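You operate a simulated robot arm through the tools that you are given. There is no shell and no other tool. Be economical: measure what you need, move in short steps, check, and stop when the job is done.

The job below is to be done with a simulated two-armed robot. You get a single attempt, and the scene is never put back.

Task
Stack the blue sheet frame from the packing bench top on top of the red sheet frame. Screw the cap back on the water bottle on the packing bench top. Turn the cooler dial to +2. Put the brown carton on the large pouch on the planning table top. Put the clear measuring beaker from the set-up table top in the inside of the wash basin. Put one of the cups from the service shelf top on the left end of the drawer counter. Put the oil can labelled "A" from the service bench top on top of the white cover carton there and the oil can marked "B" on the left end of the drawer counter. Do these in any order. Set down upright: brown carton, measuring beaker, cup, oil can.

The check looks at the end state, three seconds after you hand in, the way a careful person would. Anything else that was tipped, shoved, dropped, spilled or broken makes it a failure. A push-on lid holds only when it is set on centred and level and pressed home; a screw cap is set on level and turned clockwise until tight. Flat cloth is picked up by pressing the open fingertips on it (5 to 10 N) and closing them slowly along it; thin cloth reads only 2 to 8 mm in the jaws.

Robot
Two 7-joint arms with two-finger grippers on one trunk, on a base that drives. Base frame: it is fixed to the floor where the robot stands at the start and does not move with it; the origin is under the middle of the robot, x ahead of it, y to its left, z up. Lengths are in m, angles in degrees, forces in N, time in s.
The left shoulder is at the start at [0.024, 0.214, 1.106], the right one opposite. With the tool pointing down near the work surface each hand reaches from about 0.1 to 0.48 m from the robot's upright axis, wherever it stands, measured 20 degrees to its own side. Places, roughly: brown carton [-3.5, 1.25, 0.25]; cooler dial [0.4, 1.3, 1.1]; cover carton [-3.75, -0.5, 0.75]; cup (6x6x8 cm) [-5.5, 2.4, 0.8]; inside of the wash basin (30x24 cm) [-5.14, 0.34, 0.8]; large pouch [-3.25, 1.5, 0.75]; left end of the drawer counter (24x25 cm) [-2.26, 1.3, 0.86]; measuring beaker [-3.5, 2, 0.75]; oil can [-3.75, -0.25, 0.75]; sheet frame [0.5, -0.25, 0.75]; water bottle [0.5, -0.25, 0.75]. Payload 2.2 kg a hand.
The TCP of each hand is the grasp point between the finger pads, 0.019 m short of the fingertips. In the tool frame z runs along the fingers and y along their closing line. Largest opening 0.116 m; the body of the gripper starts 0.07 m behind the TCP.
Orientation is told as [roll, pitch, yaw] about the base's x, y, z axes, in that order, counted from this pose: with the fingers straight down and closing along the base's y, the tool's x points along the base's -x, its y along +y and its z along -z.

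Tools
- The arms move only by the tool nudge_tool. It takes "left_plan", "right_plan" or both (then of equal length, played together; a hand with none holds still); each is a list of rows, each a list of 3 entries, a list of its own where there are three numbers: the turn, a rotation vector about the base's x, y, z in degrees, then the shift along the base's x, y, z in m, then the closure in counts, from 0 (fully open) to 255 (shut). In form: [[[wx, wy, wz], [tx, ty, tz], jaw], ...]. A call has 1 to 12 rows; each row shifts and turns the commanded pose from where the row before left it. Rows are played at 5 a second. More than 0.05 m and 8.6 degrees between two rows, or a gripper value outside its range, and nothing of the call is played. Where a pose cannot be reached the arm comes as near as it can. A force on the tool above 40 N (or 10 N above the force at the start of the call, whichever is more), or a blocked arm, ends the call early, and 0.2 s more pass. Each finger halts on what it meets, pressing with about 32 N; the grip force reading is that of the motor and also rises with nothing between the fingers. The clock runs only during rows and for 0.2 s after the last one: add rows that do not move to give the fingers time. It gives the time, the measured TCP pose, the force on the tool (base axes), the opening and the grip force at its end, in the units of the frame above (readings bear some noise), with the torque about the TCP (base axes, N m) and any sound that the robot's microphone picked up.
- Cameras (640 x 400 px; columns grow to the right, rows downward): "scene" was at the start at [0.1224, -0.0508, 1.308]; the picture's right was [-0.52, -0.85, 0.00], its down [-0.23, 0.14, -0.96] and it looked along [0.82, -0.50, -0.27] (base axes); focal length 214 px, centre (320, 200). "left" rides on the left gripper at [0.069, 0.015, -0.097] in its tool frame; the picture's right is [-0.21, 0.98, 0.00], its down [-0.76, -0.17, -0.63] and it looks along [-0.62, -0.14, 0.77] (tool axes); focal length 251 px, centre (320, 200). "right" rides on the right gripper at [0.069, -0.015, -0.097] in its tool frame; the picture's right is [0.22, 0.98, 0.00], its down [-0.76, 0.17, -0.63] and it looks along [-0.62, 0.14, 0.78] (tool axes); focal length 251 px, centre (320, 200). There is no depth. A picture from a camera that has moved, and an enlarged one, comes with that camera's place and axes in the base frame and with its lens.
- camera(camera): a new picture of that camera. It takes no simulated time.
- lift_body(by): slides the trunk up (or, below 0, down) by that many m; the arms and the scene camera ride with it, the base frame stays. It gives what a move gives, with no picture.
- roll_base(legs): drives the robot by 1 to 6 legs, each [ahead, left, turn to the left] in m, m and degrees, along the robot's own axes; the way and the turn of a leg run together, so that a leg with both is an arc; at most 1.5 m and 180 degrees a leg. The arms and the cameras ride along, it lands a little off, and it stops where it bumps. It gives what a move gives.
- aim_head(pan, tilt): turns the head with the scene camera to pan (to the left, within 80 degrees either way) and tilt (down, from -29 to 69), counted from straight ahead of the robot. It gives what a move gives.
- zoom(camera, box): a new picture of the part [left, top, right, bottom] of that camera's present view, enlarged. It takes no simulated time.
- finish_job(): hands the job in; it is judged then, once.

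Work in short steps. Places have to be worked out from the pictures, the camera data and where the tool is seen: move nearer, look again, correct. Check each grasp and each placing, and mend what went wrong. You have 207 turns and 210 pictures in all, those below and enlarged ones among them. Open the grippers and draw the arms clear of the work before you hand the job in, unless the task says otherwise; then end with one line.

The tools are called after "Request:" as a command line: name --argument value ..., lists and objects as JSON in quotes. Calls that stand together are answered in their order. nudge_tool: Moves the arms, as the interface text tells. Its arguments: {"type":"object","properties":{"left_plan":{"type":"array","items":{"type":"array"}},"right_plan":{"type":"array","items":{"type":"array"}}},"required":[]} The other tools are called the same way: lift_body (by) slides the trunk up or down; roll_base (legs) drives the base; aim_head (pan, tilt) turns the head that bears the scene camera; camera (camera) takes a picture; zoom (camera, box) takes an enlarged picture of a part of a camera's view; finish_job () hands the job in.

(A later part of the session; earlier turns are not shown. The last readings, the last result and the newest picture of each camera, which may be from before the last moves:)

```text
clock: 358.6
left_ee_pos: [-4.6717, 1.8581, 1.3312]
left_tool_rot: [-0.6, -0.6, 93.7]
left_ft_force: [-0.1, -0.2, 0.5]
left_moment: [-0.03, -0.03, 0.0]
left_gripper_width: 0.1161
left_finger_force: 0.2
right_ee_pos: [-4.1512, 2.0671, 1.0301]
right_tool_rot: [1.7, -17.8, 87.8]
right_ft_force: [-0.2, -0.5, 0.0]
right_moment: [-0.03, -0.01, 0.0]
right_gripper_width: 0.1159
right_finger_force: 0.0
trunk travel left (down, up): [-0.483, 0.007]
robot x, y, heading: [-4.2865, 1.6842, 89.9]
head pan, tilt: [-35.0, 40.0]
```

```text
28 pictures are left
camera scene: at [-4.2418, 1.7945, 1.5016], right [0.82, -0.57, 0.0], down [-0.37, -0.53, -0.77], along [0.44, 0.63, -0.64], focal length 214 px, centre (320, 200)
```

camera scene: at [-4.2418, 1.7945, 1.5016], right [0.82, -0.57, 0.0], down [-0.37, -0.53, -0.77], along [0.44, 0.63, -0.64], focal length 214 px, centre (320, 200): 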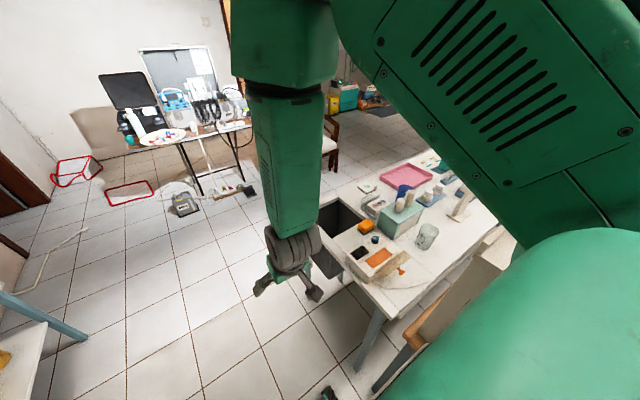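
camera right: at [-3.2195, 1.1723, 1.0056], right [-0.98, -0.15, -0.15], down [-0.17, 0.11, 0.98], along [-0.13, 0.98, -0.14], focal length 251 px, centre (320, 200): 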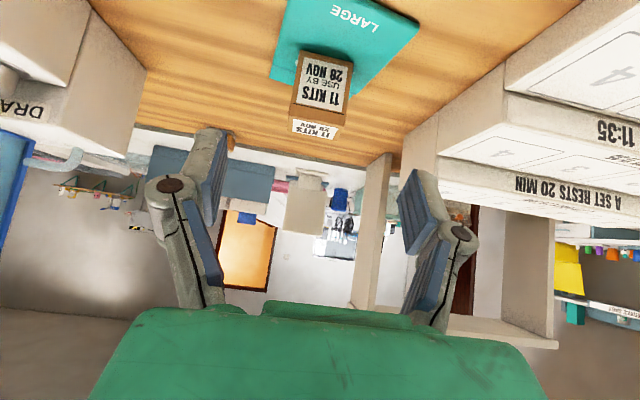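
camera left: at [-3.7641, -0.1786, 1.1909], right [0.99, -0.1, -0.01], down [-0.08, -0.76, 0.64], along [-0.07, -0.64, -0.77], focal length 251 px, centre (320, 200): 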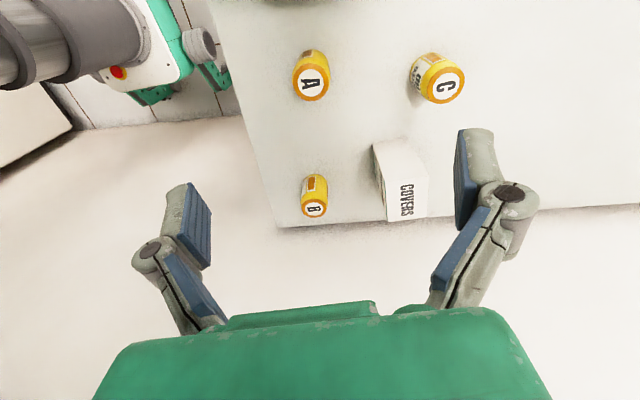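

Beaker at ≈[−3.55,2.02]. Position the base at heading 35° so the right arm, tilted forward, can reach it.

Request:
roll_base --legs '[[0.4, -0.03, 0], [0, 0, -55]]'

Request:
lift_body --by -0.08

Request:
nudge_tool --right_plan '[[[3.9, -5.57, 0], [0.02, -0.02, 0.01], 0], [[3.9, -5.57, 0], [0.02, -0.02, 0.01], 0], [[3.9, -5.57, 0], [0.02, -0.02, 0.01], 0], [[3.9, -5.57, 0], [0.02, -0.02, 0.01], 0], [[0, 0, 0], [0.02, -0.02, 0], 0], [[0, 0, 0], [0, 0, 0], 0]]'

Request:
camera --camera "right"

```text
clock: 363.5
left_ee_pos: [-4.3296, 2.4929, 1.3315]
left_tool_rot: [-0.5, -0.7, 38.6]
left_ft_force: [-0.7, 0.0, 0.3]
left_moment: [-0.02, 0.04, 0.0]
left_gripper_width: 0.1159
left_finger_force: 0.0
right_ee_pos: [-3.8612, 2.1864, 1.0302]
right_tool_rot: [1.7, -17.8, 32.5]
right_ft_force: [0.4, 0.4, 0.5]
right_moment: [0.0, -0.01, 0.01]
right_gripper_width: 0.1164
right_finger_force: 0.1
trunk travel left (down, up): [-0.483, 0.007]
robot x, y, heading: [-4.2514, 2.0764, 34.5]
head pan, tilt: [-35.0, 40.0]
```

```text
clock: 364.7
left_ee_pos: [-4.3329, 2.4943, 1.2494]
left_tool_rot: [-0.5, -0.6, 38.7]
left_ft_force: [0.3, -0.2, 0.0]
left_moment: [-0.01, -0.02, 0.01]
left_gripper_width: 0.1155
left_finger_force: 0.1
right_ee_pos: [-3.8644, 2.1877, 0.9517]
right_tool_rot: [1.7, -17.9, 32.7]
right_ft_force: [0.1, 0.5, -0.2]
right_moment: [-0.03, 0.01, -0.01]
right_gripper_width: 0.1162
right_finger_force: 0.1
trunk travel left (down, up): [-0.403, 0.087]
robot x, y, heading: [-4.2555, 2.075, 35.0]
head pan, tilt: [-35.0, 40.0]
```

```text
clock: 366.1
left_ee_pos: [-4.3305, 2.4924, 1.25]
left_tool_rot: [-0.5, -0.6, 38.6]
left_ft_force: [-0.1, 0.8, -0.4]
left_moment: [0.0, 0.04, 0.03]
left_gripper_width: 0.1158
left_finger_force: 0.0
right_ee_pos: [-3.7563, 2.093, 0.9874]
right_tool_rot: [3.3, -45.0, 31.6]
right_ft_force: [0.3, 0.7, -0.5]
right_moment: [0.0, -0.01, -0.02]
right_gripper_width: 0.1159
right_finger_force: 0.0
right hand out of reach, approached as far as the arm can: row 4
trunk travel left (down, up): [-0.403, 0.087]
robot x, y, heading: [-4.2501, 2.077, 35.0]
head pan, tilt: [-35.0, 40.0]
```

```text
27 pictures are left
camera right: at [-3.8445, 2.0147, 1.0057], right [-0.67, 0.73, -0.11], down [0.0, 0.15, 0.99], along [0.74, 0.67, -0.1], focal length 251 px, centre (320, 200)
```

right: 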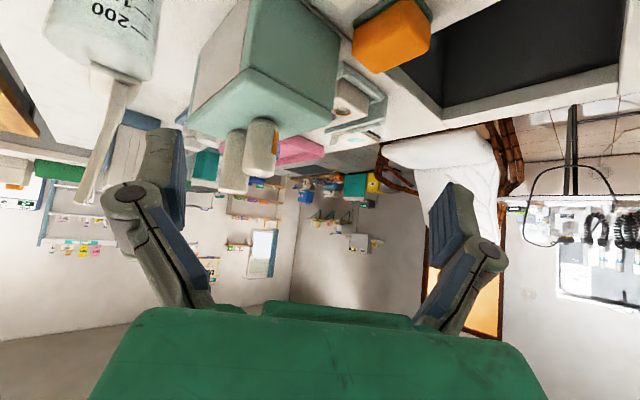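

Request:
zoom --camera "scene" --box '[200, 130, 520, 330]'

```text
2.00 times, centred on (360, 230) of scene
camera zoom: at [-4.1349, 2.1021, 1.4215], right [-0.01, -1.0, 0.0], down [-0.64, 0.0, -0.77], along [0.77, -0.01, -0.64], focal length 429 px, centre (240, 140)
```

zoom: 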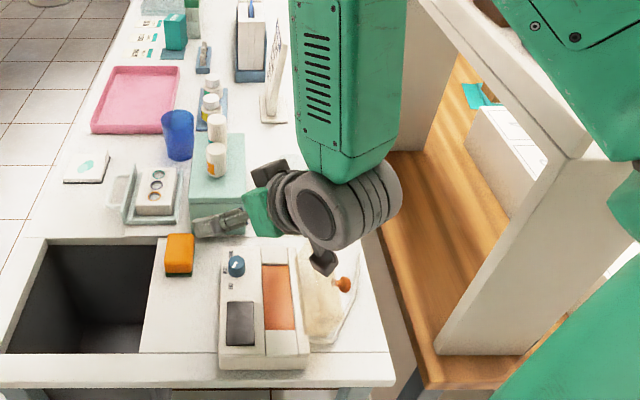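

Arm hides it from the head. Move the hand so its own camera faces the beaker.

Request:
nudge_tool --right_plan '[[[0, 0, -4], [0.02, -0.025, 0], 0], [[0, 0, -4], [0.02, -0.025, 0], 0], [[0, 0, -4], [0.02, -0.025, 0], 0], [[0, 0, 0], [0.01, -0.02, -0.01], 0], [[0, 0, 0], [0, 0, 0], 0]]'

Request:
camera --camera "right"

```text
clock: 367.3
left_ee_pos: [-4.3319, 2.4935, 1.2502]
left_tool_rot: [-0.4, -0.6, 38.6]
left_ft_force: [-0.1, -0.6, -0.1]
left_moment: [0.01, -0.03, -0.01]
left_gripper_width: 0.1159
left_finger_force: 0.0
right_ee_pos: [-3.684, 1.9981, 0.9766]
right_tool_rot: [3.3, -45.1, 19.7]
right_ft_force: [-0.1, -0.4, 0.3]
right_moment: [0.03, 0.03, -0.01]
right_gripper_width: 0.116
right_finger_force: 0.1
trunk travel left (down, up): [-0.403, 0.087]
robot x, y, heading: [-4.2535, 2.0788, 34.5]
head pan, tilt: [-35.0, 40.0]
```

```text
25 pictures are left
camera right: at [-3.788, 1.9399, 0.9956], right [-0.51, 0.85, -0.11], down [0.03, 0.15, 0.99], along [0.86, 0.5, -0.1], focal length 251 px, centre (320, 200)
```

right: 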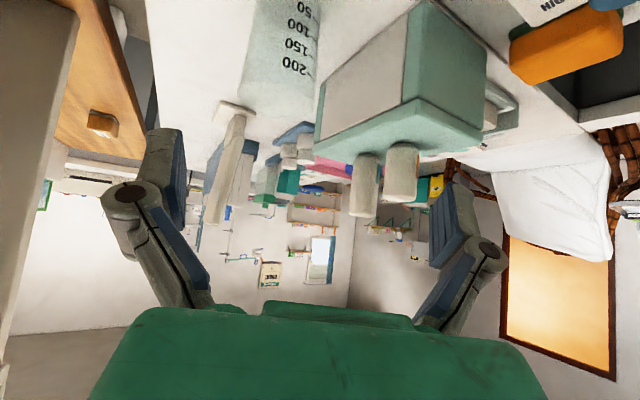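

Beaker centre ≈[−3.562,2.010], Ø≈7.5 cm. Line up and slide in along the tool axis.

Request:
nudge_tool --right_plan '[[[0, 0, 0], [0.003, -0.03, 0], 0], [[0, 0, 0], [0.03, 0.011, -0.0315], 0], [[0, 0, 0], [0.03, 0.011, -0.0315], 0], [[0, 0, 0], [0.02, 0.008, -0.02], 0], [[0, 0, 0], [0, 0, 0], 0]]'

Request:
camera --camera "right"

```text
clock: 368.5
left_ee_pos: [-4.3308, 2.4926, 1.25]
left_tool_rot: [-0.5, -0.5, 38.6]
left_ft_force: [0.8, 1.1, -0.9]
left_moment: [0.04, -0.02, -0.01]
left_gripper_width: 0.1162
left_finger_force: 0.1
right_ee_pos: [-3.6025, 1.9997, 0.8935]
right_tool_rot: [3.1, -45.1, 19.6]
right_ft_force: [-0.2, 0.3, 0.0]
right_moment: [0.0, 0.0, -0.01]
right_gripper_width: 0.116
right_finger_force: 0.1
trunk travel left (down, up): [-0.403, 0.087]
robot x, y, heading: [-4.2543, 2.0776, 34.7]
head pan, tilt: [-35.0, 40.0]
```

```text
24 pictures are left
camera right: at [-3.7049, 1.941, 0.912], right [-0.51, 0.85, -0.11], down [0.03, 0.15, 0.99], along [0.86, 0.5, -0.1], focal length 251 px, centre (320, 200)
```

right: 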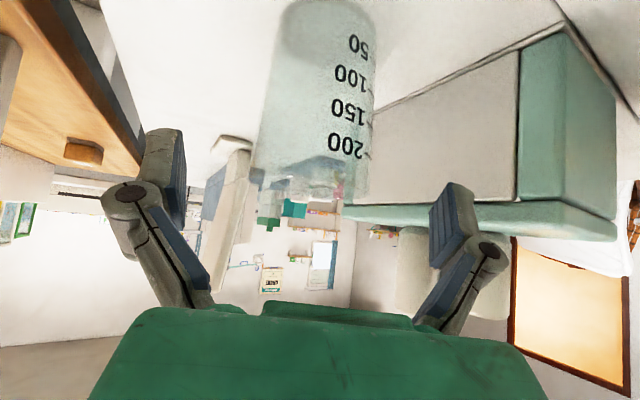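

Centred. Final advance and close gently.

Request:
nudge_tool --right_plan '[[[0, 0, 0], [0.0125, 0.0045, -0.0145], 0], [[0, 0, 0], [0.0125, 0.0045, -0.0145], 0], [[0, 0, 0], [0.0115, 0.0045, -0.0145], 0], [[0, 0, 0], [0, 0, 0], 0], [[0, 0, 0], [0, 0, 0], 50], [[0, 0, 0], [0, 0, 0], 90], [[0, 0, 0], [0, 0, 0], 255], [[0, 0, 0], [0, 0, 0], 255]]'

Request:
nudge_tool --right_plan '[[[0, 0, 0], [0, 0, 0.01], 255], [[0, 0, 0], [0, 0, 0.03], 255], [[0, 0, 0], [0, 0, 0.04], 255], [[0, 0, 0], [-0.02, -0.005, 0.04], 255], [[0, 0, 0], [-0.03, 0, 0.03], 255], [[0, 0, 0], [-0.04, 0.01, 0.02], 255], [[0, 0, 0], [-0.04, 0.02, 0.01], 255]]'

Request:
camera --camera "right"

```text
clock: 370.3
left_ee_pos: [-4.3319, 2.4922, 1.2507]
left_tool_rot: [-0.5, -0.5, 38.6]
left_ft_force: [-0.2, 0.5, -0.2]
left_moment: [0.01, 0.01, 0.01]
left_gripper_width: 0.1162
left_finger_force: 0.0
right_ee_pos: [-3.5656, 2.0114, 0.8529]
right_tool_rot: [3.2, -45.2, 19.6]
right_ft_force: [1.3, -2.2, 6.0]
right_moment: [-0.27, -0.01, 0.01]
right_gripper_width: 0.0673
right_finger_force: 31.8
trunk travel left (down, up): [-0.403, 0.087]
robot x, y, heading: [-4.2525, 2.0742, 34.9]
head pan, tilt: [-35.0, 40.0]
```

```text
clock: 371.9
left_ee_pos: [-4.3332, 2.4942, 1.25]
left_tool_rot: [-0.7, -0.5, 38.7]
left_ft_force: [0.2, -0.9, 0.5]
left_moment: [0.02, -0.04, -0.01]
left_gripper_width: 0.1159
left_finger_force: 0.1
right_ee_pos: [-3.7014, 2.0379, 1.0299]
right_tool_rot: [3.1, -45.0, 19.8]
right_ft_force: [0.4, -0.5, 0.1]
right_moment: [-0.05, 0.02, 0.0]
right_gripper_width: 0.0662
right_finger_force: 32.1
trunk travel left (down, up): [-0.403, 0.087]
robot x, y, heading: [-4.2541, 2.076, 34.7]
head pan, tilt: [-35.0, 40.0]
```

```text
23 pictures are left
camera right: at [-3.803, 1.9796, 1.0491], right [-0.51, 0.85, -0.12], down [0.03, 0.15, 0.99], along [0.86, 0.5, -0.1], focal length 251 px, centre (320, 200)
```

right: 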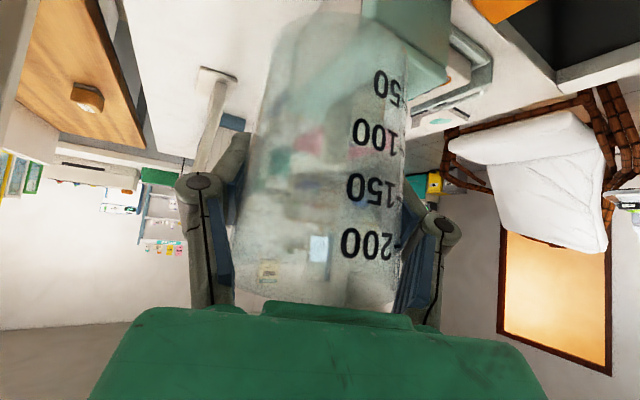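

Beaker is held upright. Back away west, turn to face the service shelf for the cup with the left hand.

Request:
roll_base --legs '[[-0.255, 0.4, 0], [0, 0, 110]]'

Request:
aim_head --pan 30 --tilt 35

Request:
camera --camera "scene"

```text
clock: 379.4
left_ee_pos: [-5.0419, 2.0385, 1.254]
left_tool_rot: [-0.2, -0.7, 150.7]
left_ft_force: [-0.7, -0.4, 0.0]
left_moment: [0.03, -0.03, 0.0]
left_gripper_width: 0.1158
left_finger_force: 0.0
right_ee_pos: [-4.8572, 2.7968, 1.0281]
right_tool_rot: [3.7, -44.9, 131.5]
right_ft_force: [-0.8, 0.1, 0.1]
right_moment: [-0.01, -0.01, -0.01]
right_gripper_width: 0.0633
right_finger_force: 31.8
trunk travel left (down, up): [-0.403, 0.087]
robot x, y, heading: [-4.6903, 2.2615, 146.7]
head pan, tilt: [-35.0, 40.0]
```

```text
clock: 380.7
left_ee_pos: [-5.0444, 2.0292, 1.2489]
left_tool_rot: [-0.6, -0.5, 150.7]
left_ft_force: [0.1, -0.8, 0.6]
left_moment: [0.03, 0.01, -0.03]
left_gripper_width: 0.1161
left_finger_force: 0.0
right_ee_pos: [-4.8595, 2.7892, 1.03]
right_tool_rot: [3.1, -45.0, 131.8]
right_ft_force: [0.7, -0.4, -0.4]
right_moment: [-0.03, 0.03, 0.02]
right_gripper_width: 0.063
right_finger_force: 31.3
trunk travel left (down, up): [-0.403, 0.087]
robot x, y, heading: [-4.6917, 2.2594, 146.6]
head pan, tilt: [30.0, 35.0]
```

```text
22 pictures are left
camera scene: at [-4.8157, 2.2843, 1.4288], right [0.06, 1.0, 0.0], down [0.58, -0.03, -0.82], along [-0.82, 0.05, -0.58], focal length 214 px, centre (320, 200)
```

scene: 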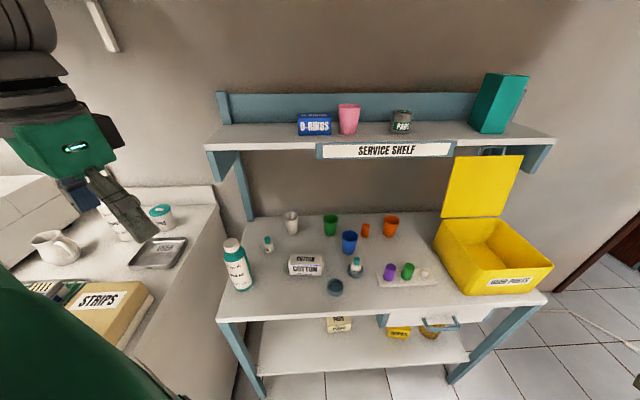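

Blue cup at ≈[−5.38,2.43]. Move closer and bring the left hand, tilted forward, in front of it.

Request:
roll_base --legs '[[0.16, -0.12, 0]]'

Request:
nudge_tool --left_plan '[[[3.68, 6.54, 0], [-0.02, 0.02, -0.02], 0], [[3.68, 6.54, 0], [-0.022, 0.02, -0.03], 0], [[3.68, 6.54, 0], [-0.022, 0.02, -0.034], 0], [[3.68, 6.54, 0], [-0.022, 0.02, -0.034], 0], [[3.68, 6.54, 0], [-0.022, 0.02, -0.034], 0], [[3.68, 6.54, 0], [-0.022, 0.02, -0.034], 0], [[0, 0, 0], [-0.022, 0.02, -0.034], 0], [[0, 0, 0], [-0.022, 0.02, -0.034], 0], [[0, 0, 0], [0, 0, 0], 0]]'

Request:
camera --camera "left"

Request:
camera --camera "scene"

```text
clock: 382.3
left_ee_pos: [-5.1147, 2.2134, 1.2482]
left_tool_rot: [-0.6, -0.6, 150.9]
left_ft_force: [0.4, -0.7, -0.4]
left_moment: [0.04, 0.02, 0.02]
left_gripper_width: 0.116
left_finger_force: 0.1
right_ee_pos: [-4.9307, 2.9735, 1.0307]
right_tool_rot: [3.0, -45.1, 132.2]
right_ft_force: [-0.8, -0.6, -0.3]
right_moment: [-0.01, -0.02, 0.01]
right_gripper_width: 0.0633
right_finger_force: 31.9
trunk travel left (down, up): [-0.403, 0.087]
robot x, y, heading: [-4.7585, 2.4462, 147.3]
head pan, tilt: [30.0, 35.0]
```

```text
clock: 384.3
left_ee_pos: [-5.3725, 2.3913, 1.0632]
left_tool_rot: [-0.4, -45.7, 150.8]
left_ft_force: [-0.3, 0.0, 0.2]
left_moment: [-0.05, 0.02, 0.03]
left_gripper_width: 0.116
left_finger_force: 0.0
left hand out of reach, approached as far as the arm can: row 1, 2, 3, 4, 5
right_ee_pos: [-4.9244, 2.9795, 1.0291]
right_tool_rot: [3.7, -45.0, 131.6]
right_ft_force: [0.3, 0.4, -0.2]
right_moment: [0.02, 0.0, 0.01]
right_gripper_width: 0.063
right_finger_force: 32.1
trunk travel left (down, up): [-0.403, 0.087]
robot x, y, heading: [-4.7593, 2.4478, 146.7]
head pan, tilt: [30.0, 35.0]
```

```text
21 pictures are left
camera left: at [-5.2782, 2.3206, 1.081], right [-0.61, -0.78, 0.15], down [0.01, 0.18, 0.98], along [-0.79, 0.6, -0.1], focal length 251 px, centre (320, 200)
```

left: 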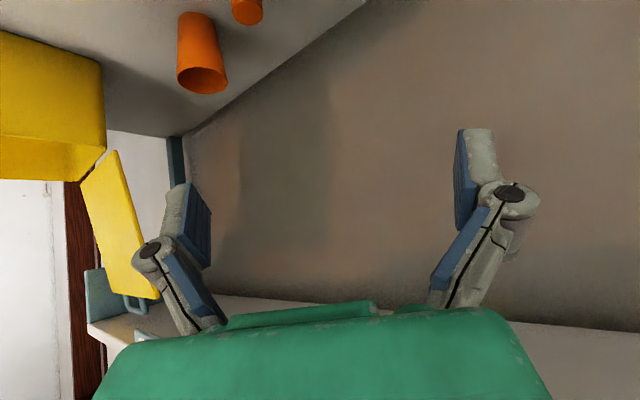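

```text
20 pictures are left
camera scene: at [-4.882, 2.4749, 1.4291], right [0.05, 1.0, 0.0], down [0.57, -0.03, -0.82], along [-0.82, 0.04, -0.58], focal length 214 px, centre (320, 200)
```

scene: 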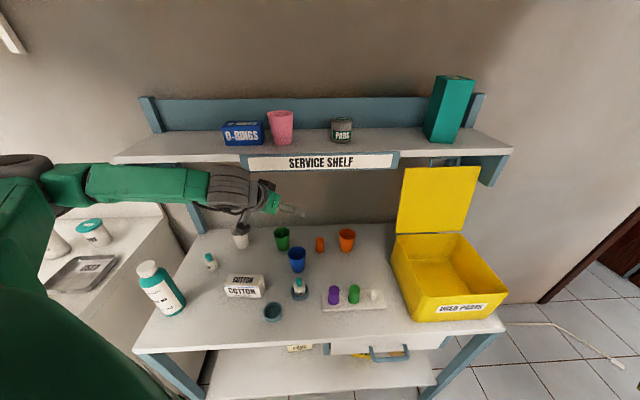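

Hand is just above; back it off and drop to the pre-grasp line for the blue cup.

Request:
nudge_tool --left_plan '[[[0, 0, 0], [0.035, -0.008, 0], 30], [[0, 0, 0], [0.04, -0.006, -0.02], 30], [[0, 0, 0], [0.005, 0, -0.045], 30], [[0, 0, 0], [0, 0, -0.045], 30], [[0, 0, 0], [0, 0, 0], 30]]'

Request:
camera --camera "left"

```text
clock: 385.5
left_ee_pos: [-5.3097, 2.3829, 0.944]
left_tool_rot: [-0.5, -45.7, 151.0]
left_ft_force: [-0.8, 0.5, -0.5]
left_moment: [0.02, -0.01, 0.0]
left_gripper_width: 0.102
left_finger_force: 0.0
left hand out of reach, approached as far as the arm can: row 2
right_ee_pos: [-4.9272, 2.9784, 1.0287]
right_tool_rot: [3.5, -45.1, 131.8]
right_ft_force: [0.5, -0.6, -0.3]
right_moment: [0.0, -0.03, -0.01]
right_gripper_width: 0.063
right_finger_force: 31.9
trunk travel left (down, up): [-0.403, 0.087]
robot x, y, heading: [-4.7622, 2.4475, 147.2]
head pan, tilt: [30.0, 35.0]
```

```text
19 pictures are left
camera left: at [-5.2144, 2.3122, 0.9624], right [-0.61, -0.78, 0.15], down [0.01, 0.18, 0.98], along [-0.79, 0.6, -0.1], focal length 251 px, centre (320, 200)
```

left: 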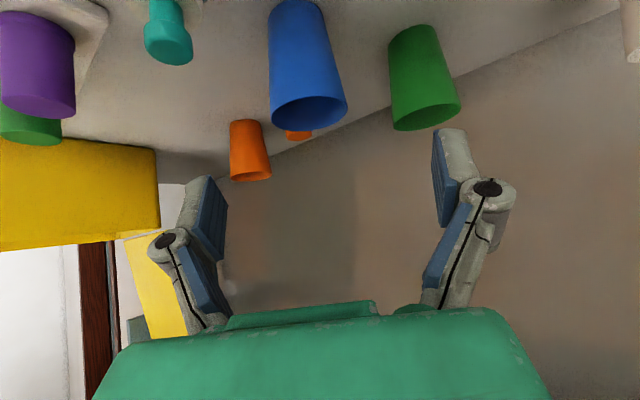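

Cup centre [−5.367,2.423,0.83]. Move in with the jaws at 8 cm, then close.

Request:
nudge_tool --left_plan '[[[0, 0, 0], [0, 0.006, -0.005], 75], [[0, 0, 0], [-0.0143, 0.0085, -0.026], 75], [[0, 0, 0], [-0.0143, 0.0085, -0.026], 75], [[0, 0, 0], [-0.0143, 0.0085, -0.026], 75], [[0, 0, 0], [-0.0143, 0.0085, -0.024], 75], [[0, 0, 0], [0, 0, 0], 75]]'

Request:
camera --camera "left"

```text
clock: 386.9
left_ee_pos: [-5.3681, 2.4219, 0.8372]
left_tool_rot: [-0.5, -45.7, 151.0]
left_ft_force: [0.6, -0.6, 0.2]
left_moment: [-0.02, 0.02, 0.01]
left_gripper_width: 0.0818
left_finger_force: 0.1
right_ee_pos: [-4.9264, 2.9783, 1.0302]
right_tool_rot: [3.6, -45.1, 131.7]
right_ft_force: [0.7, 0.1, -0.5]
right_moment: [0.01, 0.01, 0.02]
right_gripper_width: 0.0627
right_finger_force: 32.3
trunk travel left (down, up): [-0.403, 0.087]
robot x, y, heading: [-4.7606, 2.449, 147.1]
head pan, tilt: [30.0, 35.0]
```

```text
18 pictures are left
camera left: at [-5.2722, 2.3514, 0.8558], right [-0.61, -0.78, 0.15], down [0.01, 0.18, 0.98], along [-0.79, 0.6, -0.1], focal length 251 px, centre (320, 200)
```

left: 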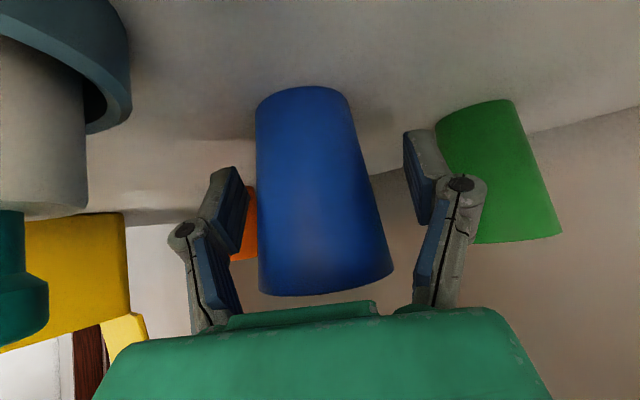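

Cup is between the fingers. Close and lift.

Request:
nudge_tool --left_plan '[[[0, 0, 0], [0, 0, 0], 110], [[0, 0, 0], [0, 0, 0], 255], [[0, 0, 0], [0, 0, 0], 255], [[0, 0, 0], [0, 0, 0.01], 255], [[0, 0, 0], [0.01, -0.005, 0.03], 255], [[0, 0, 0], [0.03, -0.015, 0.03], 255], [[0, 0, 0], [0.035, -0.02, 0.03], 255], [[0, 0, 0], [0.035, -0.02, 0.03], 255], [[0, 0, 0], [0.03, -0.02, 0.03], 255]]'

Request:
camera --camera "left"

Request:
camera --camera "right"

```text
refused: row 7 steps farther than a row can; nothing moved
```

```text
17 pictures are left
camera left: at [-5.2722, 2.3514, 0.8558], right [-0.61, -0.78, 0.15], down [0.01, 0.18, 0.98], along [-0.79, 0.6, -0.1], focal length 251 px, centre (320, 200)
```

left: 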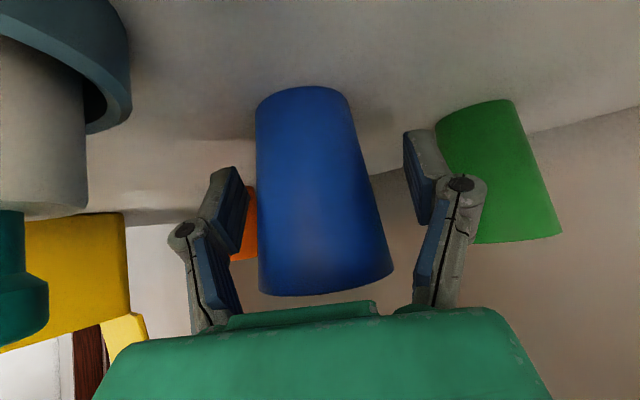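

```text
16 pictures are left
camera right: at [-4.833, 2.9061, 1.0479], right [-0.6, -0.79, -0.11], down [-0.15, -0.03, 0.99], along [-0.79, 0.61, -0.1], focal length 251 px, centre (320, 200)
```

right: 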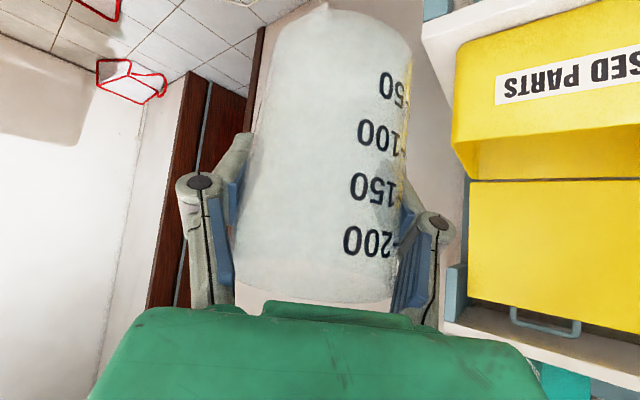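

Beaker is fine. Retry closing and lifting with smaller steps.

Request:
nudge_tool --left_plan '[[[0, 0, 0], [0, 0, 0], 110], [[0, 0, 0], [0, 0, 0], 255], [[0, 0, 0], [0, 0, 0], 255], [[0, 0, 0], [0, 0, 0.01], 255], [[0, 0, 0], [0.01, -0.005, 0.03], 255], [[0, 0, 0], [0.025, -0.012, 0.03], 255], [[0, 0, 0], [0.025, -0.015, 0.03], 255], [[0, 0, 0], [0.03, -0.015, 0.03], 255], [[0, 0, 0], [0.03, -0.015, 0.03], 255]]'

Request:
camera --camera "left"

```text
clock: 388.9
left_ee_pos: [-5.2868, 2.3782, 0.9707]
left_tool_rot: [-0.5, -45.6, 150.8]
left_ft_force: [0.6, -0.5, 0.0]
left_moment: [0.01, -0.01, -0.01]
left_gripper_width: 0.0456
left_finger_force: 31.6
left hand out of reach, approached as far as the arm can: row 8, 9
right_ee_pos: [-4.9268, 2.9792, 1.0283]
right_tool_rot: [3.5, -45.0, 131.6]
right_ft_force: [-0.3, -0.2, 0.3]
right_moment: [-0.02, -0.03, -0.01]
right_gripper_width: 0.0627
right_finger_force: 31.7
trunk travel left (down, up): [-0.403, 0.087]
robot x, y, heading: [-4.756, 2.4478, 147.1]
head pan, tilt: [30.0, 35.0]
```

```text
15 pictures are left
camera left: at [-5.1918, 2.3063, 0.9895], right [-0.61, -0.78, 0.15], down [0.01, 0.18, 0.98], along [-0.79, 0.6, -0.1], focal length 251 px, centre (320, 200)
```

left: 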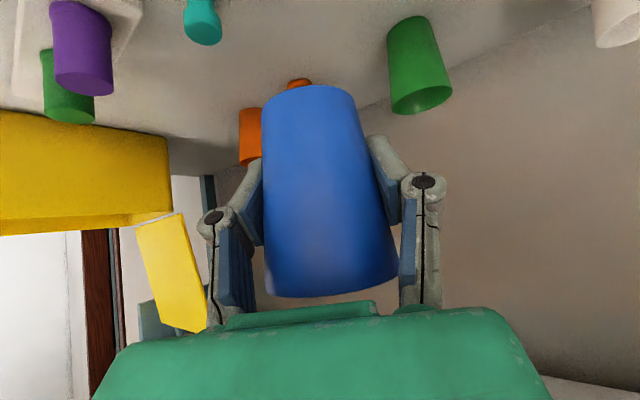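

Both objects are held. Back out, face west, and slide south to the wash basin.

Request:
roll_base --legs '[[-0.43, -0.16, 0], [0, 0, 33], [0, 1.4, 0], [0, 0.72, 0]]'

Request:
aim_head --pan 0 --tilt 45

Request:
camera --camera "scene"

```text
clock: 403.2
left_ee_pos: [-4.7706, -0.0487, 0.9753]
left_tool_rot: [0.7, -45.8, -179.5]
left_ft_force: [-0.8, 2.2, -1.0]
left_moment: [-0.08, -0.02, 0.08]
left_gripper_width: 0.0451
left_finger_force: 32.1
right_ee_pos: [-4.7652, 0.6526, 1.0235]
right_tool_rot: [4.7, -44.8, 161.4]
right_ft_force: [0.3, 1.6, -0.1]
right_moment: [-0.07, 0.01, 0.08]
right_gripper_width: 0.0611
right_finger_force: 32.4
trunk travel left (down, up): [-0.403, 0.087]
robot x, y, heading: [-4.3512, 0.2658, 177.3]
head pan, tilt: [30.0, 35.0]
```

```text
clock: 404.2
left_ee_pos: [-4.7665, -0.0555, 0.9741]
left_tool_rot: [-0.1, -45.8, -179.0]
left_ft_force: [0.3, 0.8, 0.5]
left_moment: [-0.03, -0.02, 0.02]
left_gripper_width: 0.0453
left_finger_force: 31.4
right_ee_pos: [-4.7627, 0.645, 1.0285]
right_tool_rot: [4.0, -45.1, 161.7]
right_ft_force: [-0.4, 0.6, -0.5]
right_moment: [0.0, 0.01, 0.04]
right_gripper_width: 0.0609
right_finger_force: 31.8
trunk travel left (down, up): [-0.403, 0.087]
robot x, y, heading: [-4.3489, 0.2622, 177.0]
head pan, tilt: [0.0, 45.0]
```

```text
14 pictures are left
camera scene: at [-4.4746, 0.2865, 1.414], right [0.05, 1.0, -0.01], down [0.71, -0.04, -0.7], along [-0.7, 0.03, -0.71], focal length 214 px, centre (320, 200)
```

scene: 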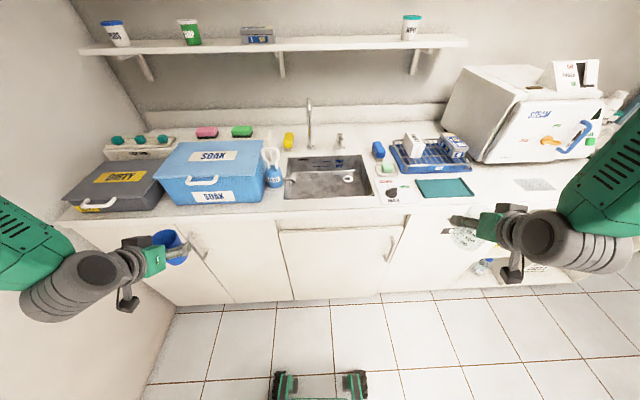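

Basin interior x −5.25…−5.02, y 0.19…0.49. Raise the cup clear, drive closer, and bring the beaker over the basin.

Request:
nudge_tool --left_plan '[[[0, 0, 0], [0.01, 0, 0.04], 255], [[0, 0, 0], [0.01, 0, 0.04], 255], [[0, 0, 0], [0.01, 0, 0.04], 255], [[0, 0, 0], [0.01, 0, 0.04], 255], [[0, 0, 0], [0.01, 0, 0.02], 255]]' --right_plan '[[[0, 0, 0], [0, -0.03, 0], 255], [[0, 0, 0], [0, -0.04, 0], 255], [[0, 0, 0], [0, -0.04, 0], 255], [[0, 0, 0], [0, -0.04, 0], 255], [[0, 0, 0], [0, -0.04, 0], 255]]'

Request:
roll_base --legs '[[0.24, 0, 0]]'

Request:
nudge_tool --right_plan '[[[0, 0, 0], [-0.035, -0.025, 0], 255], [[0, 0, 0], [-0.035, -0.025, 0], 255], [[0, 0, 0], [-0.035, -0.025, 0], 255], [[0, 0, 0], [-0.035, -0.025, 0], 255], [[0, 0, 0], [-0.03, 0, -0.02], 255], [[0, 0, 0], [0, 0, 0], 255]]'

Request:
zoom --camera "scene" --box '[180, 80, 500, 280]'

```text
clock: 405.4
left_ee_pos: [-4.8062, -0.0982, 1.1276]
left_tool_rot: [-1.8, -45.6, -177.6]
left_ft_force: [-0.6, -0.6, 0.1]
left_moment: [0.04, 0.08, -0.03]
left_gripper_width: 0.0454
left_finger_force: 31.9
left hand out of reach, approached as far as the arm can: row 1, 2, 3, 4, 5
right_ee_pos: [-4.7694, 0.4377, 1.0303]
right_tool_rot: [4.1, -44.7, 160.4]
right_ft_force: [0.0, -0.9, 0.6]
right_moment: [0.06, -0.01, -0.09]
right_gripper_width: 0.061
right_finger_force: 31.8
right hand out of reach, approached as far as the arm can: row 1
trunk travel left (down, up): [-0.403, 0.087]
robot x, y, heading: [-4.3505, 0.2622, 177.4]
head pan, tilt: [0.0, 45.0]
```

```text
clock: 407.2
left_ee_pos: [-5.045, -0.0842, 1.1288]
left_tool_rot: [-1.6, -45.7, -177.8]
left_ft_force: [-0.4, -1.8, -0.4]
left_moment: [0.05, 0.02, -0.09]
left_gripper_width: 0.0449
left_finger_force: 32.0
right_ee_pos: [-5.0085, 0.4487, 1.0326]
right_tool_rot: [4.7, -45.0, 160.1]
right_ft_force: [-0.3, -0.9, -0.6]
right_moment: [0.02, -0.02, -0.03]
right_gripper_width: 0.0609
right_finger_force: 31.3
trunk travel left (down, up): [-0.403, 0.087]
robot x, y, heading: [-4.5855, 0.2724, 177.2]
head pan, tilt: [0.0, 45.0]
```

```text
clock: 408.6
left_ee_pos: [-5.0425, -0.0671, 1.1335]
left_tool_rot: [-0.4, -45.8, -178.9]
left_ft_force: [0.1, 0.1, -0.7]
left_moment: [-0.01, 0.0, 0.02]
left_gripper_width: 0.0448
left_finger_force: 31.9
right_ee_pos: [-5.1829, 0.3782, 1.0183]
right_tool_rot: [7.9, -44.3, 156.0]
right_ft_force: [-0.4, 0.8, -0.2]
right_moment: [-0.03, 0.0, 0.0]
right_gripper_width: 0.061
right_finger_force: 32.1
trunk travel left (down, up): [-0.403, 0.087]
robot x, y, heading: [-4.5871, 0.2758, 177.3]
head pan, tilt: [0.0, 45.0]
```

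```text
2.00 times, centred on (340, 180) of scene
camera zoom: at [-4.7129, 0.2856, 1.4141], right [0.05, 1.0, 0.0], down [0.71, -0.04, -0.7], along [-0.7, 0.03, -0.71], focal length 429 px, centre (280, 240)
```

zoom: 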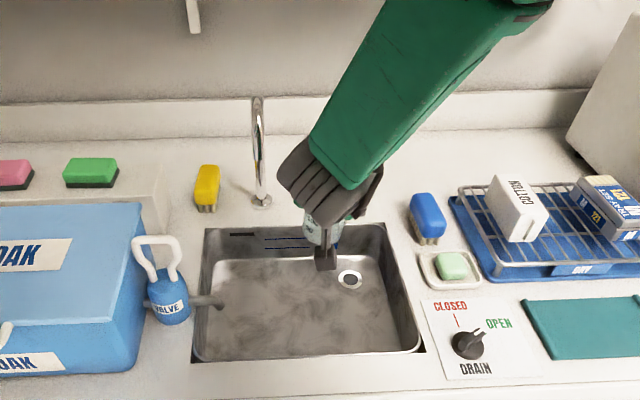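

Over the basin. Correct the small lean and lower.

Request:
nudge_tool --right_plan '[[[3.0, -1.35, 0], [0.005, -0.01, -0.03], 255], [[0, 0, 0], [0, -0.005, -0.035], 255], [[0, 0, 0], [0, 0, -0.03], 255], [[0, 0, 0], [0, 0, -0.012], 255], [[0, 0, 0], [0, 0, -0.008], 255], [[0, 0, 0], [0, 0, -0.005], 255], [[0, 0, 0], [0, 0, -0.005], 255], [[0, 0, 0], [0, 0, -0.005], 255], [[0, 0, 0], [0, 0, -0.005], 255], [[0, 0, 0], [0, 0, 0], 255]]'

Request:
camera --camera "right"

```text
clock: 410.8
left_ee_pos: [-5.0431, -0.0772, 1.1311]
left_tool_rot: [-1.1, -45.8, -178.3]
left_ft_force: [-0.3, -0.9, 0.0]
left_moment: [0.01, -0.01, 0.03]
left_gripper_width: 0.045
left_finger_force: 31.3
right_ee_pos: [-5.1714, 0.3418, 0.8749]
right_tool_rot: [0.7, -44.5, 163.0]
right_ft_force: [-0.5, -0.5, 0.4]
right_moment: [0.02, -0.01, -0.02]
right_gripper_width: 0.0608
right_finger_force: 31.5
trunk travel left (down, up): [-0.403, 0.087]
robot x, y, heading: [-4.5898, 0.2695, 177.2]
head pan, tilt: [0.0, 45.0]
```

```text
12 pictures are left
camera right: at [-5.055, 0.324, 0.8956], right [-0.13, -0.98, -0.14], down [-0.13, -0.12, 0.98], along [-0.98, 0.15, -0.12], focal length 251 px, centre (320, 200)
```

right: 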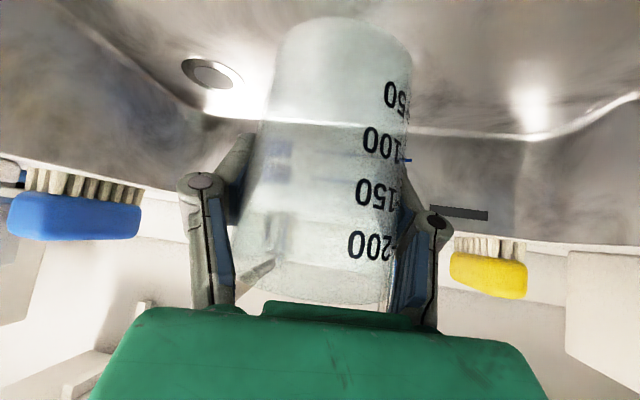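

Inside the basin; continue down to contact.

Request:
nudge_tool --right_plan '[[[0, 0, 0], [-0.005, 0, -0.005], 255], [[0, 0, 0], [0, 0, -0.005], 255], [[0, 0, 0], [0, 0, -0.004], 255], [[0, 0, 0], [0, 0, -0.004], 255], [[0, 0, 0], [0, 0, -0.004], 255], [[0, 0, 0], [0, 0, -0.004], 255], [[0, 0, 0], [0, 0, 0], 255]]'

```text
clock: 412.4
left_ee_pos: [-5.0432, -0.0732, 1.1316]
left_tool_rot: [-0.8, -45.8, -178.5]
left_ft_force: [-0.3, 0.3, 0.3]
left_moment: [0.04, -0.03, -0.02]
left_gripper_width: 0.0447
left_finger_force: 31.8
right_ee_pos: [-5.1769, 0.347, 0.8494]
right_tool_rot: [0.8, -44.6, 162.8]
right_ft_force: [-0.1, 1.3, 3.8]
right_moment: [0.14, 0.0, 0.01]
right_gripper_width: 0.061
right_finger_force: 31.7
trunk travel left (down, up): [-0.403, 0.087]
robot x, y, heading: [-4.5921, 0.2754, 177.4]
head pan, tilt: [0.0, 45.0]
```

Request:
nudge_tool --right_plan '[[[0, 0, 0], [0, 0, -0.001], 255], [[0, 0, 0], [0, 0, -0.001], 255], [[0, 0, 0], [0, 0, 0], 255]]'

Request:
camera --camera "right"

```text
clock: 413.2
left_ee_pos: [-5.042, -0.0735, 1.1315]
left_tool_rot: [-0.7, -45.7, -178.5]
left_ft_force: [0.3, -0.7, -2.0]
left_moment: [0.05, 0.01, -0.01]
left_gripper_width: 0.0446
left_finger_force: 31.8
right_ee_pos: [-5.1771, 0.3442, 0.8495]
right_tool_rot: [0.9, -44.7, 162.6]
right_ft_force: [-1.8, 2.3, 15.2]
right_moment: [0.41, 0.16, 0.04]
right_gripper_width: 0.061
right_finger_force: 31.8
trunk travel left (down, up): [-0.403, 0.087]
robot x, y, heading: [-4.5896, 0.274, 177.5]
head pan, tilt: [0.0, 45.0]
```

```text
11 pictures are left
camera right: at [-5.0601, 0.3272, 0.869], right [-0.13, -0.98, -0.14], down [-0.13, -0.12, 0.98], along [-0.98, 0.15, -0.11], focal length 251 px, centre (320, 200)
```

right: 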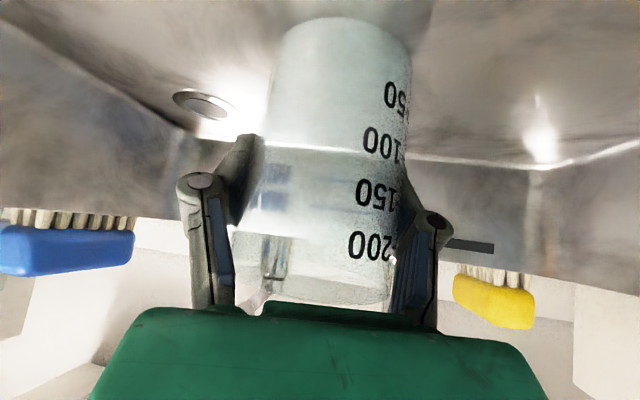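

Beaker rests on the basin floor. Release and lift straight up, then back.

Request:
nudge_tool --right_plan '[[[0, 0, 0], [0, 0, 0.001], 255], [[0, 0, 0], [0, 0, 0], 110], [[0, 0, 0], [0, 0, 0], 70], [[0, 0, 0], [0, 0, 0], 30], [[0, 0, 0], [0.004, 0, 0.02], 30], [[0, 0, 0], [0.008, 0, 0.035], 30], [[0, 0, 0], [0.01, 0, 0.04], 30], [[0, 0, 0], [0.02, 0, 0.04], 30], [[0, 0, 0], [0.03, 0.01, 0.03], 30], [[0, 0, 0], [0.04, 0.02, 0.02], 30]]'

Request:
zoom --camera "scene" --box '[220, 130, 440, 280]'

```text
clock: 415.4
left_ee_pos: [-5.0408, -0.0722, 1.1332]
left_tool_rot: [-0.8, -45.9, -178.5]
left_ft_force: [-0.5, -0.5, -0.4]
left_moment: [0.03, 0.03, 0.0]
left_gripper_width: 0.0447
left_finger_force: 32.0
right_ee_pos: [-5.0623, 0.3758, 1.0354]
right_tool_rot: [1.1, -44.8, 162.7]
right_ft_force: [0.6, -0.4, 0.0]
right_moment: [0.0, 0.03, -0.01]
right_gripper_width: 0.1025
right_finger_force: 0.1
trunk travel left (down, up): [-0.403, 0.087]
robot x, y, heading: [-4.5869, 0.2731, 177.3]
head pan, tilt: [0.0, 45.0]
```

```text
2.67 times, centred on (330, 205) of scene
camera zoom: at [-4.711, 0.2774, 1.4143], right [0.05, 1.0, 0.0], down [0.71, -0.03, -0.71], along [-0.71, 0.03, -0.71], focal length 572 px, centre (293, 187)
```

zoom: 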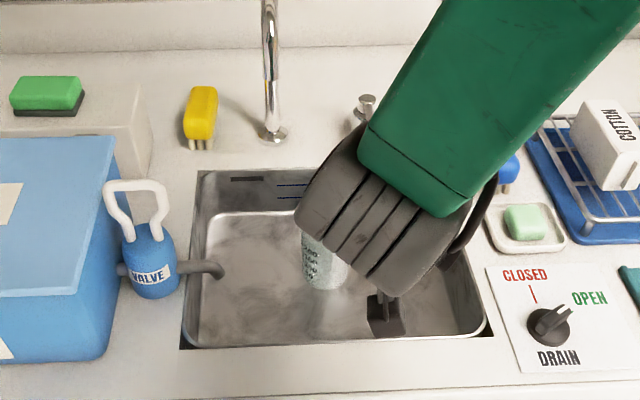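

Beaker stands in the basin. Now carry the cup to the drawer counter.

Request:
roll_base --legs '[[-0.25, 0, 0], [0, -0.25, 0], [0, 0, -87.3], [0, -1.5, 0], [0, -0.6, 0]]'

Request:
aim_head --pan 0 --tilt 50

Request:
camera --camera "scene"

```text
clock: 432.3
left_ee_pos: [-2.6113, 0.9473, 1.1283]
left_tool_rot: [-1.2, -45.7, 95.2]
left_ft_force: [-0.4, 0.5, -0.4]
left_moment: [0.02, 0.01, -0.02]
left_gripper_width: 0.044
left_finger_force: 32.1
right_ee_pos: [-2.1647, 0.9967, 1.0353]
right_tool_rot: [0.5, -44.6, 76.3]
right_ft_force: [0.3, 0.0, 0.0]
right_moment: [0.03, -0.05, 0.0]
right_gripper_width: 0.1023
right_finger_force: 0.1
trunk travel left (down, up): [-0.403, 0.087]
robot x, y, heading: [-2.2319, 0.513, 90.6]
head pan, tilt: [0.0, 45.0]
```

```text
clock: 433.0
left_ee_pos: [-2.6235, 0.9432, 1.1278]
left_tool_rot: [-1.9, -45.8, 95.9]
left_ft_force: [-1.2, 0.8, -0.6]
left_moment: [0.01, 0.01, -0.01]
left_gripper_width: 0.0436
left_finger_force: 31.6
right_ee_pos: [-2.1772, 0.9926, 1.0363]
right_tool_rot: [0.4, -44.8, 76.6]
right_ft_force: [-1.4, 0.0, 0.5]
right_moment: [0.01, -0.09, -0.05]
right_gripper_width: 0.1023
right_finger_force: 0.0
trunk travel left (down, up): [-0.403, 0.087]
robot x, y, heading: [-2.2387, 0.516, 90.6]
head pan, tilt: [0.0, 50.0]
```

```text
9 pictures are left
camera scene: at [-2.2701, 0.6345, 1.4069], right [1.0, 0.01, 0.02], down [0.02, -0.77, -0.64], along [0.01, 0.64, -0.77], focal length 214 px, centre (320, 200)
```

scene: 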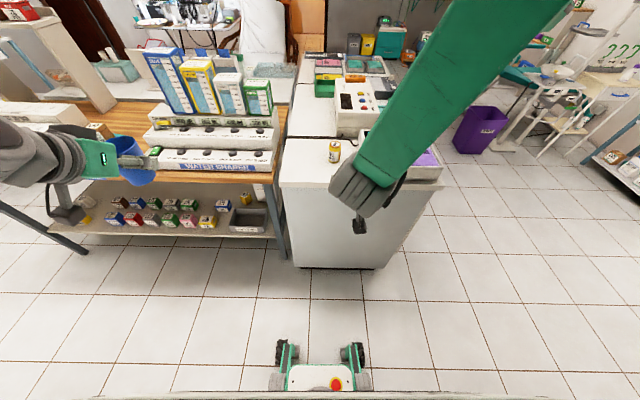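

B visible; free space left of it. Shift the right hand aside and bring the cup in line (x≈−2.33), then advance.

Request:
nudge_tool --right_plan '[[[0, 0, 0], [0.045, -0.01, 0.015], 30], [[0, 0, 0], [0.045, -0.01, 0.015], 30], [[0, 0, 0], [0.045, -0.01, 0.015], 30], [[0, 0, 0], [0.045, -0.01, 0.01], 30], [[0, 0, 0], [0.04, 0, 0], 30], [[0, 0, 0], [0, 0, 0], 30]]' --left_plan '[[[0, 0, 0], [0.01, 0, 0], 255], [[0, 0, 0], [0.048, 0, 0], 255], [[0, 0, 0], [0.048, 0, 0], 255], [[0, 0, 0], [0.048, 0, 0], 255], [[0, 0, 0], [0.048, 0, 0], 255], [[0, 0, 0], [0.048, 0, 0], 255]]'

Request:
roll_base --legs '[[0.28, 0.04, 0]]'

Request:
camera --camera "left"

```text
clock: 434.6
left_ee_pos: [-2.3397, 0.9607, 1.1441]
left_tool_rot: [-1.0, -46.3, 94.6]
left_ft_force: [-0.2, -0.2, 0.2]
left_moment: [0.05, -0.03, 0.0]
left_gripper_width: 0.0435
left_finger_force: 31.9
left hand out of reach, approached as far as the arm can: row 1, 2
right_ee_pos: [-1.9176, 0.9561, 1.089]
right_tool_rot: [2.0, -44.4, 75.2]
right_ft_force: [0.0, -0.3, -0.2]
right_moment: [-0.02, -0.01, 0.03]
right_gripper_width: 0.102
right_finger_force: 0.1
right hand out of reach, approached as far as the arm can: row 4
trunk travel left (down, up): [-0.403, 0.087]
robot x, y, heading: [-2.2254, 0.5179, 90.7]
head pan, tilt: [0.0, 50.0]
stopped in row 6 (left hand): the arm was blocked; the commanded pose is now the measured one
```

```text
clock: 436.6
left_ee_pos: [-2.4193, 1.242, 1.1409]
left_tool_rot: [-3.3, -46.1, 96.5]
left_ft_force: [-1.6, 0.8, 0.2]
left_moment: [-0.01, -0.08, -0.05]
left_gripper_width: 0.0437
left_finger_force: 31.8
right_ee_pos: [-1.9953, 1.2372, 1.0991]
right_tool_rot: [-0.2, -44.9, 76.9]
right_ft_force: [-1.8, -0.4, 0.5]
right_moment: [-0.04, -0.11, -0.09]
right_gripper_width: 0.1021
right_finger_force: 0.1
trunk travel left (down, up): [-0.403, 0.087]
robot x, y, heading: [-2.274, 0.7982, 90.4]
head pan, tilt: [0.0, 50.0]
```

```text
8 pictures are left
camera left: at [-2.4268, 1.1238, 1.1576], right [-0.99, 0.08, 0.12], down [0.12, 0.08, 0.99], along [0.07, 0.99, -0.09], focal length 251 px, centre (320, 200)
```

left: 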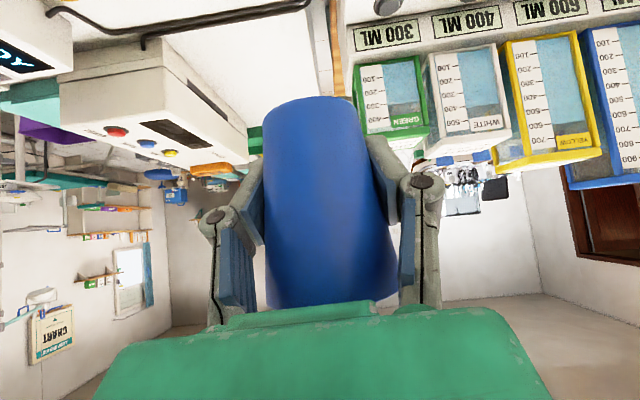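

Shift the cup over [−2.325,1.275] and lower to just above the counter.

Request:
nudge_tool --left_plan '[[[0, 0, 0], [0.031, 0.011, 0], 255], [[0, 0, 0], [0.031, 0.011, 0], 255], [[0, 0, 0], [0.031, 0.011, 0], 255], [[0, 0, 0], [0, 0, -0.042], 255], [[0, 0, 0], [0, 0, -0.042], 255], [[0, 0, 0], [0, 0, -0.042], 255], [[0, 0, 0], [0, 0, -0.042], 255], [[0, 0, 0], [0, 0, -0.035], 255], [[0, 0, 0], [0, 0, 0], 255]]'

Request:
zoom --camera "scene" --box '[220, 80, 440, 220]'

```text
clock: 438.6
left_ee_pos: [-2.3221, 1.2787, 0.9393]
left_tool_rot: [-2.9, -45.7, 97.7]
left_ft_force: [-0.3, 0.1, -0.7]
left_moment: [0.0, -0.07, -0.06]
left_gripper_width: 0.044
left_finger_force: 31.6
right_ee_pos: [-1.9845, 1.2379, 1.0962]
right_tool_rot: [1.0, -44.8, 76.1]
right_ft_force: [-1.1, 0.1, -0.1]
right_moment: [-0.04, -0.06, -0.02]
right_gripper_width: 0.1022
right_finger_force: 0.1
trunk travel left (down, up): [-0.403, 0.087]
robot x, y, heading: [-2.2772, 0.7961, 90.6]
head pan, tilt: [0.0, 50.0]
```

```text
2.86 times, centred on (330, 150) of scene
camera zoom: at [-2.297, 0.9174, 1.4071], right [1.0, 0.01, 0.01], down [0.02, -0.77, -0.64], along [0.0, 0.64, -0.77], focal length 613 px, centre (291, 343)
```

zoom: 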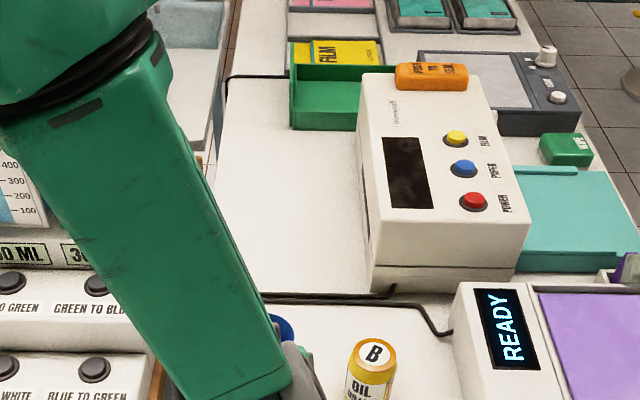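

Cup is beside B with clearance. Level it and lower to contact.

Request:
nudge_tool --left_plan '[[[-0.2, 1.6, 0], [0, 0, -0.015], 255], [[0, 0, 0], [0, 0, -0.01], 255], [[0, 0, 0], [0, 0, -0.006], 255], [[0, 0, 0], [0, 0, -0.004], 255], [[0, 0, 0], [0, 0, -0.003], 255], [[0, 0, 0], [0, 0, -0.003], 255], [[0, 0, 0], [0, 0, 0], 255]]'

Request:
camera --camera "left"

```text
clock: 440.2
left_ee_pos: [-2.3237, 1.2754, 0.8981]
left_tool_rot: [-0.3, -46.2, 94.4]
left_ft_force: [-1.2, 0.6, -0.6]
left_moment: [-0.03, -0.04, -0.05]
left_gripper_width: 0.0437
left_finger_force: 32.2
right_ee_pos: [-1.9957, 1.2373, 1.0984]
right_tool_rot: [0.3, -45.1, 76.8]
right_ft_force: [-1.2, 0.8, 1.2]
right_moment: [-0.03, -0.11, -0.07]
right_gripper_width: 0.1023
right_finger_force: 0.0
trunk travel left (down, up): [-0.403, 0.087]
robot x, y, heading: [-2.2804, 0.8001, 90.6]
head pan, tilt: [0.0, 50.0]
```

```text
6 pictures are left
camera left: at [-2.3296, 1.1555, 0.9164], right [-0.99, 0.08, 0.15], down [0.16, 0.08, 0.98], along [0.06, 0.99, -0.09], focal length 251 px, centre (320, 200)
```

left: 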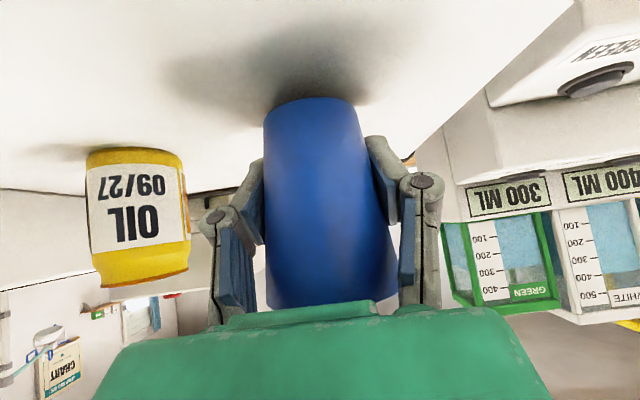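

Very close. Continue in 2 mm steps.

Request:
nudge_tool --left_plan '[[[0, 0, 0], [0, 0, -0.003], 255], [[0, 0, 0], [0, 0, -0.002], 255], [[0, 0, 0], [0, 0, -0.002], 255], [[0, 0, 0], [0, 0, -0.002], 255], [[0, 0, 0], [0, 0, 0], 255]]'

```text
clock: 441.4
left_ee_pos: [-2.2969, 1.2739, 0.8918]
left_tool_rot: [1.3, -46.4, 93.2]
left_ft_force: [-5.5, -0.2, 14.5]
left_moment: [-0.07, -0.01, -0.04]
left_gripper_width: 0.0437
left_finger_force: 31.1
right_ee_pos: [-1.9635, 1.2361, 1.0915]
right_tool_rot: [2.3, -44.5, 75.2]
right_ft_force: [0.2, -0.5, 0.5]
right_moment: [0.03, 0.04, 0.03]
right_gripper_width: 0.1024
right_finger_force: 0.1
trunk travel left (down, up): [-0.403, 0.087]
robot x, y, heading: [-2.2707, 0.7979, 90.7]
head pan, tilt: [0.0, 50.0]
```

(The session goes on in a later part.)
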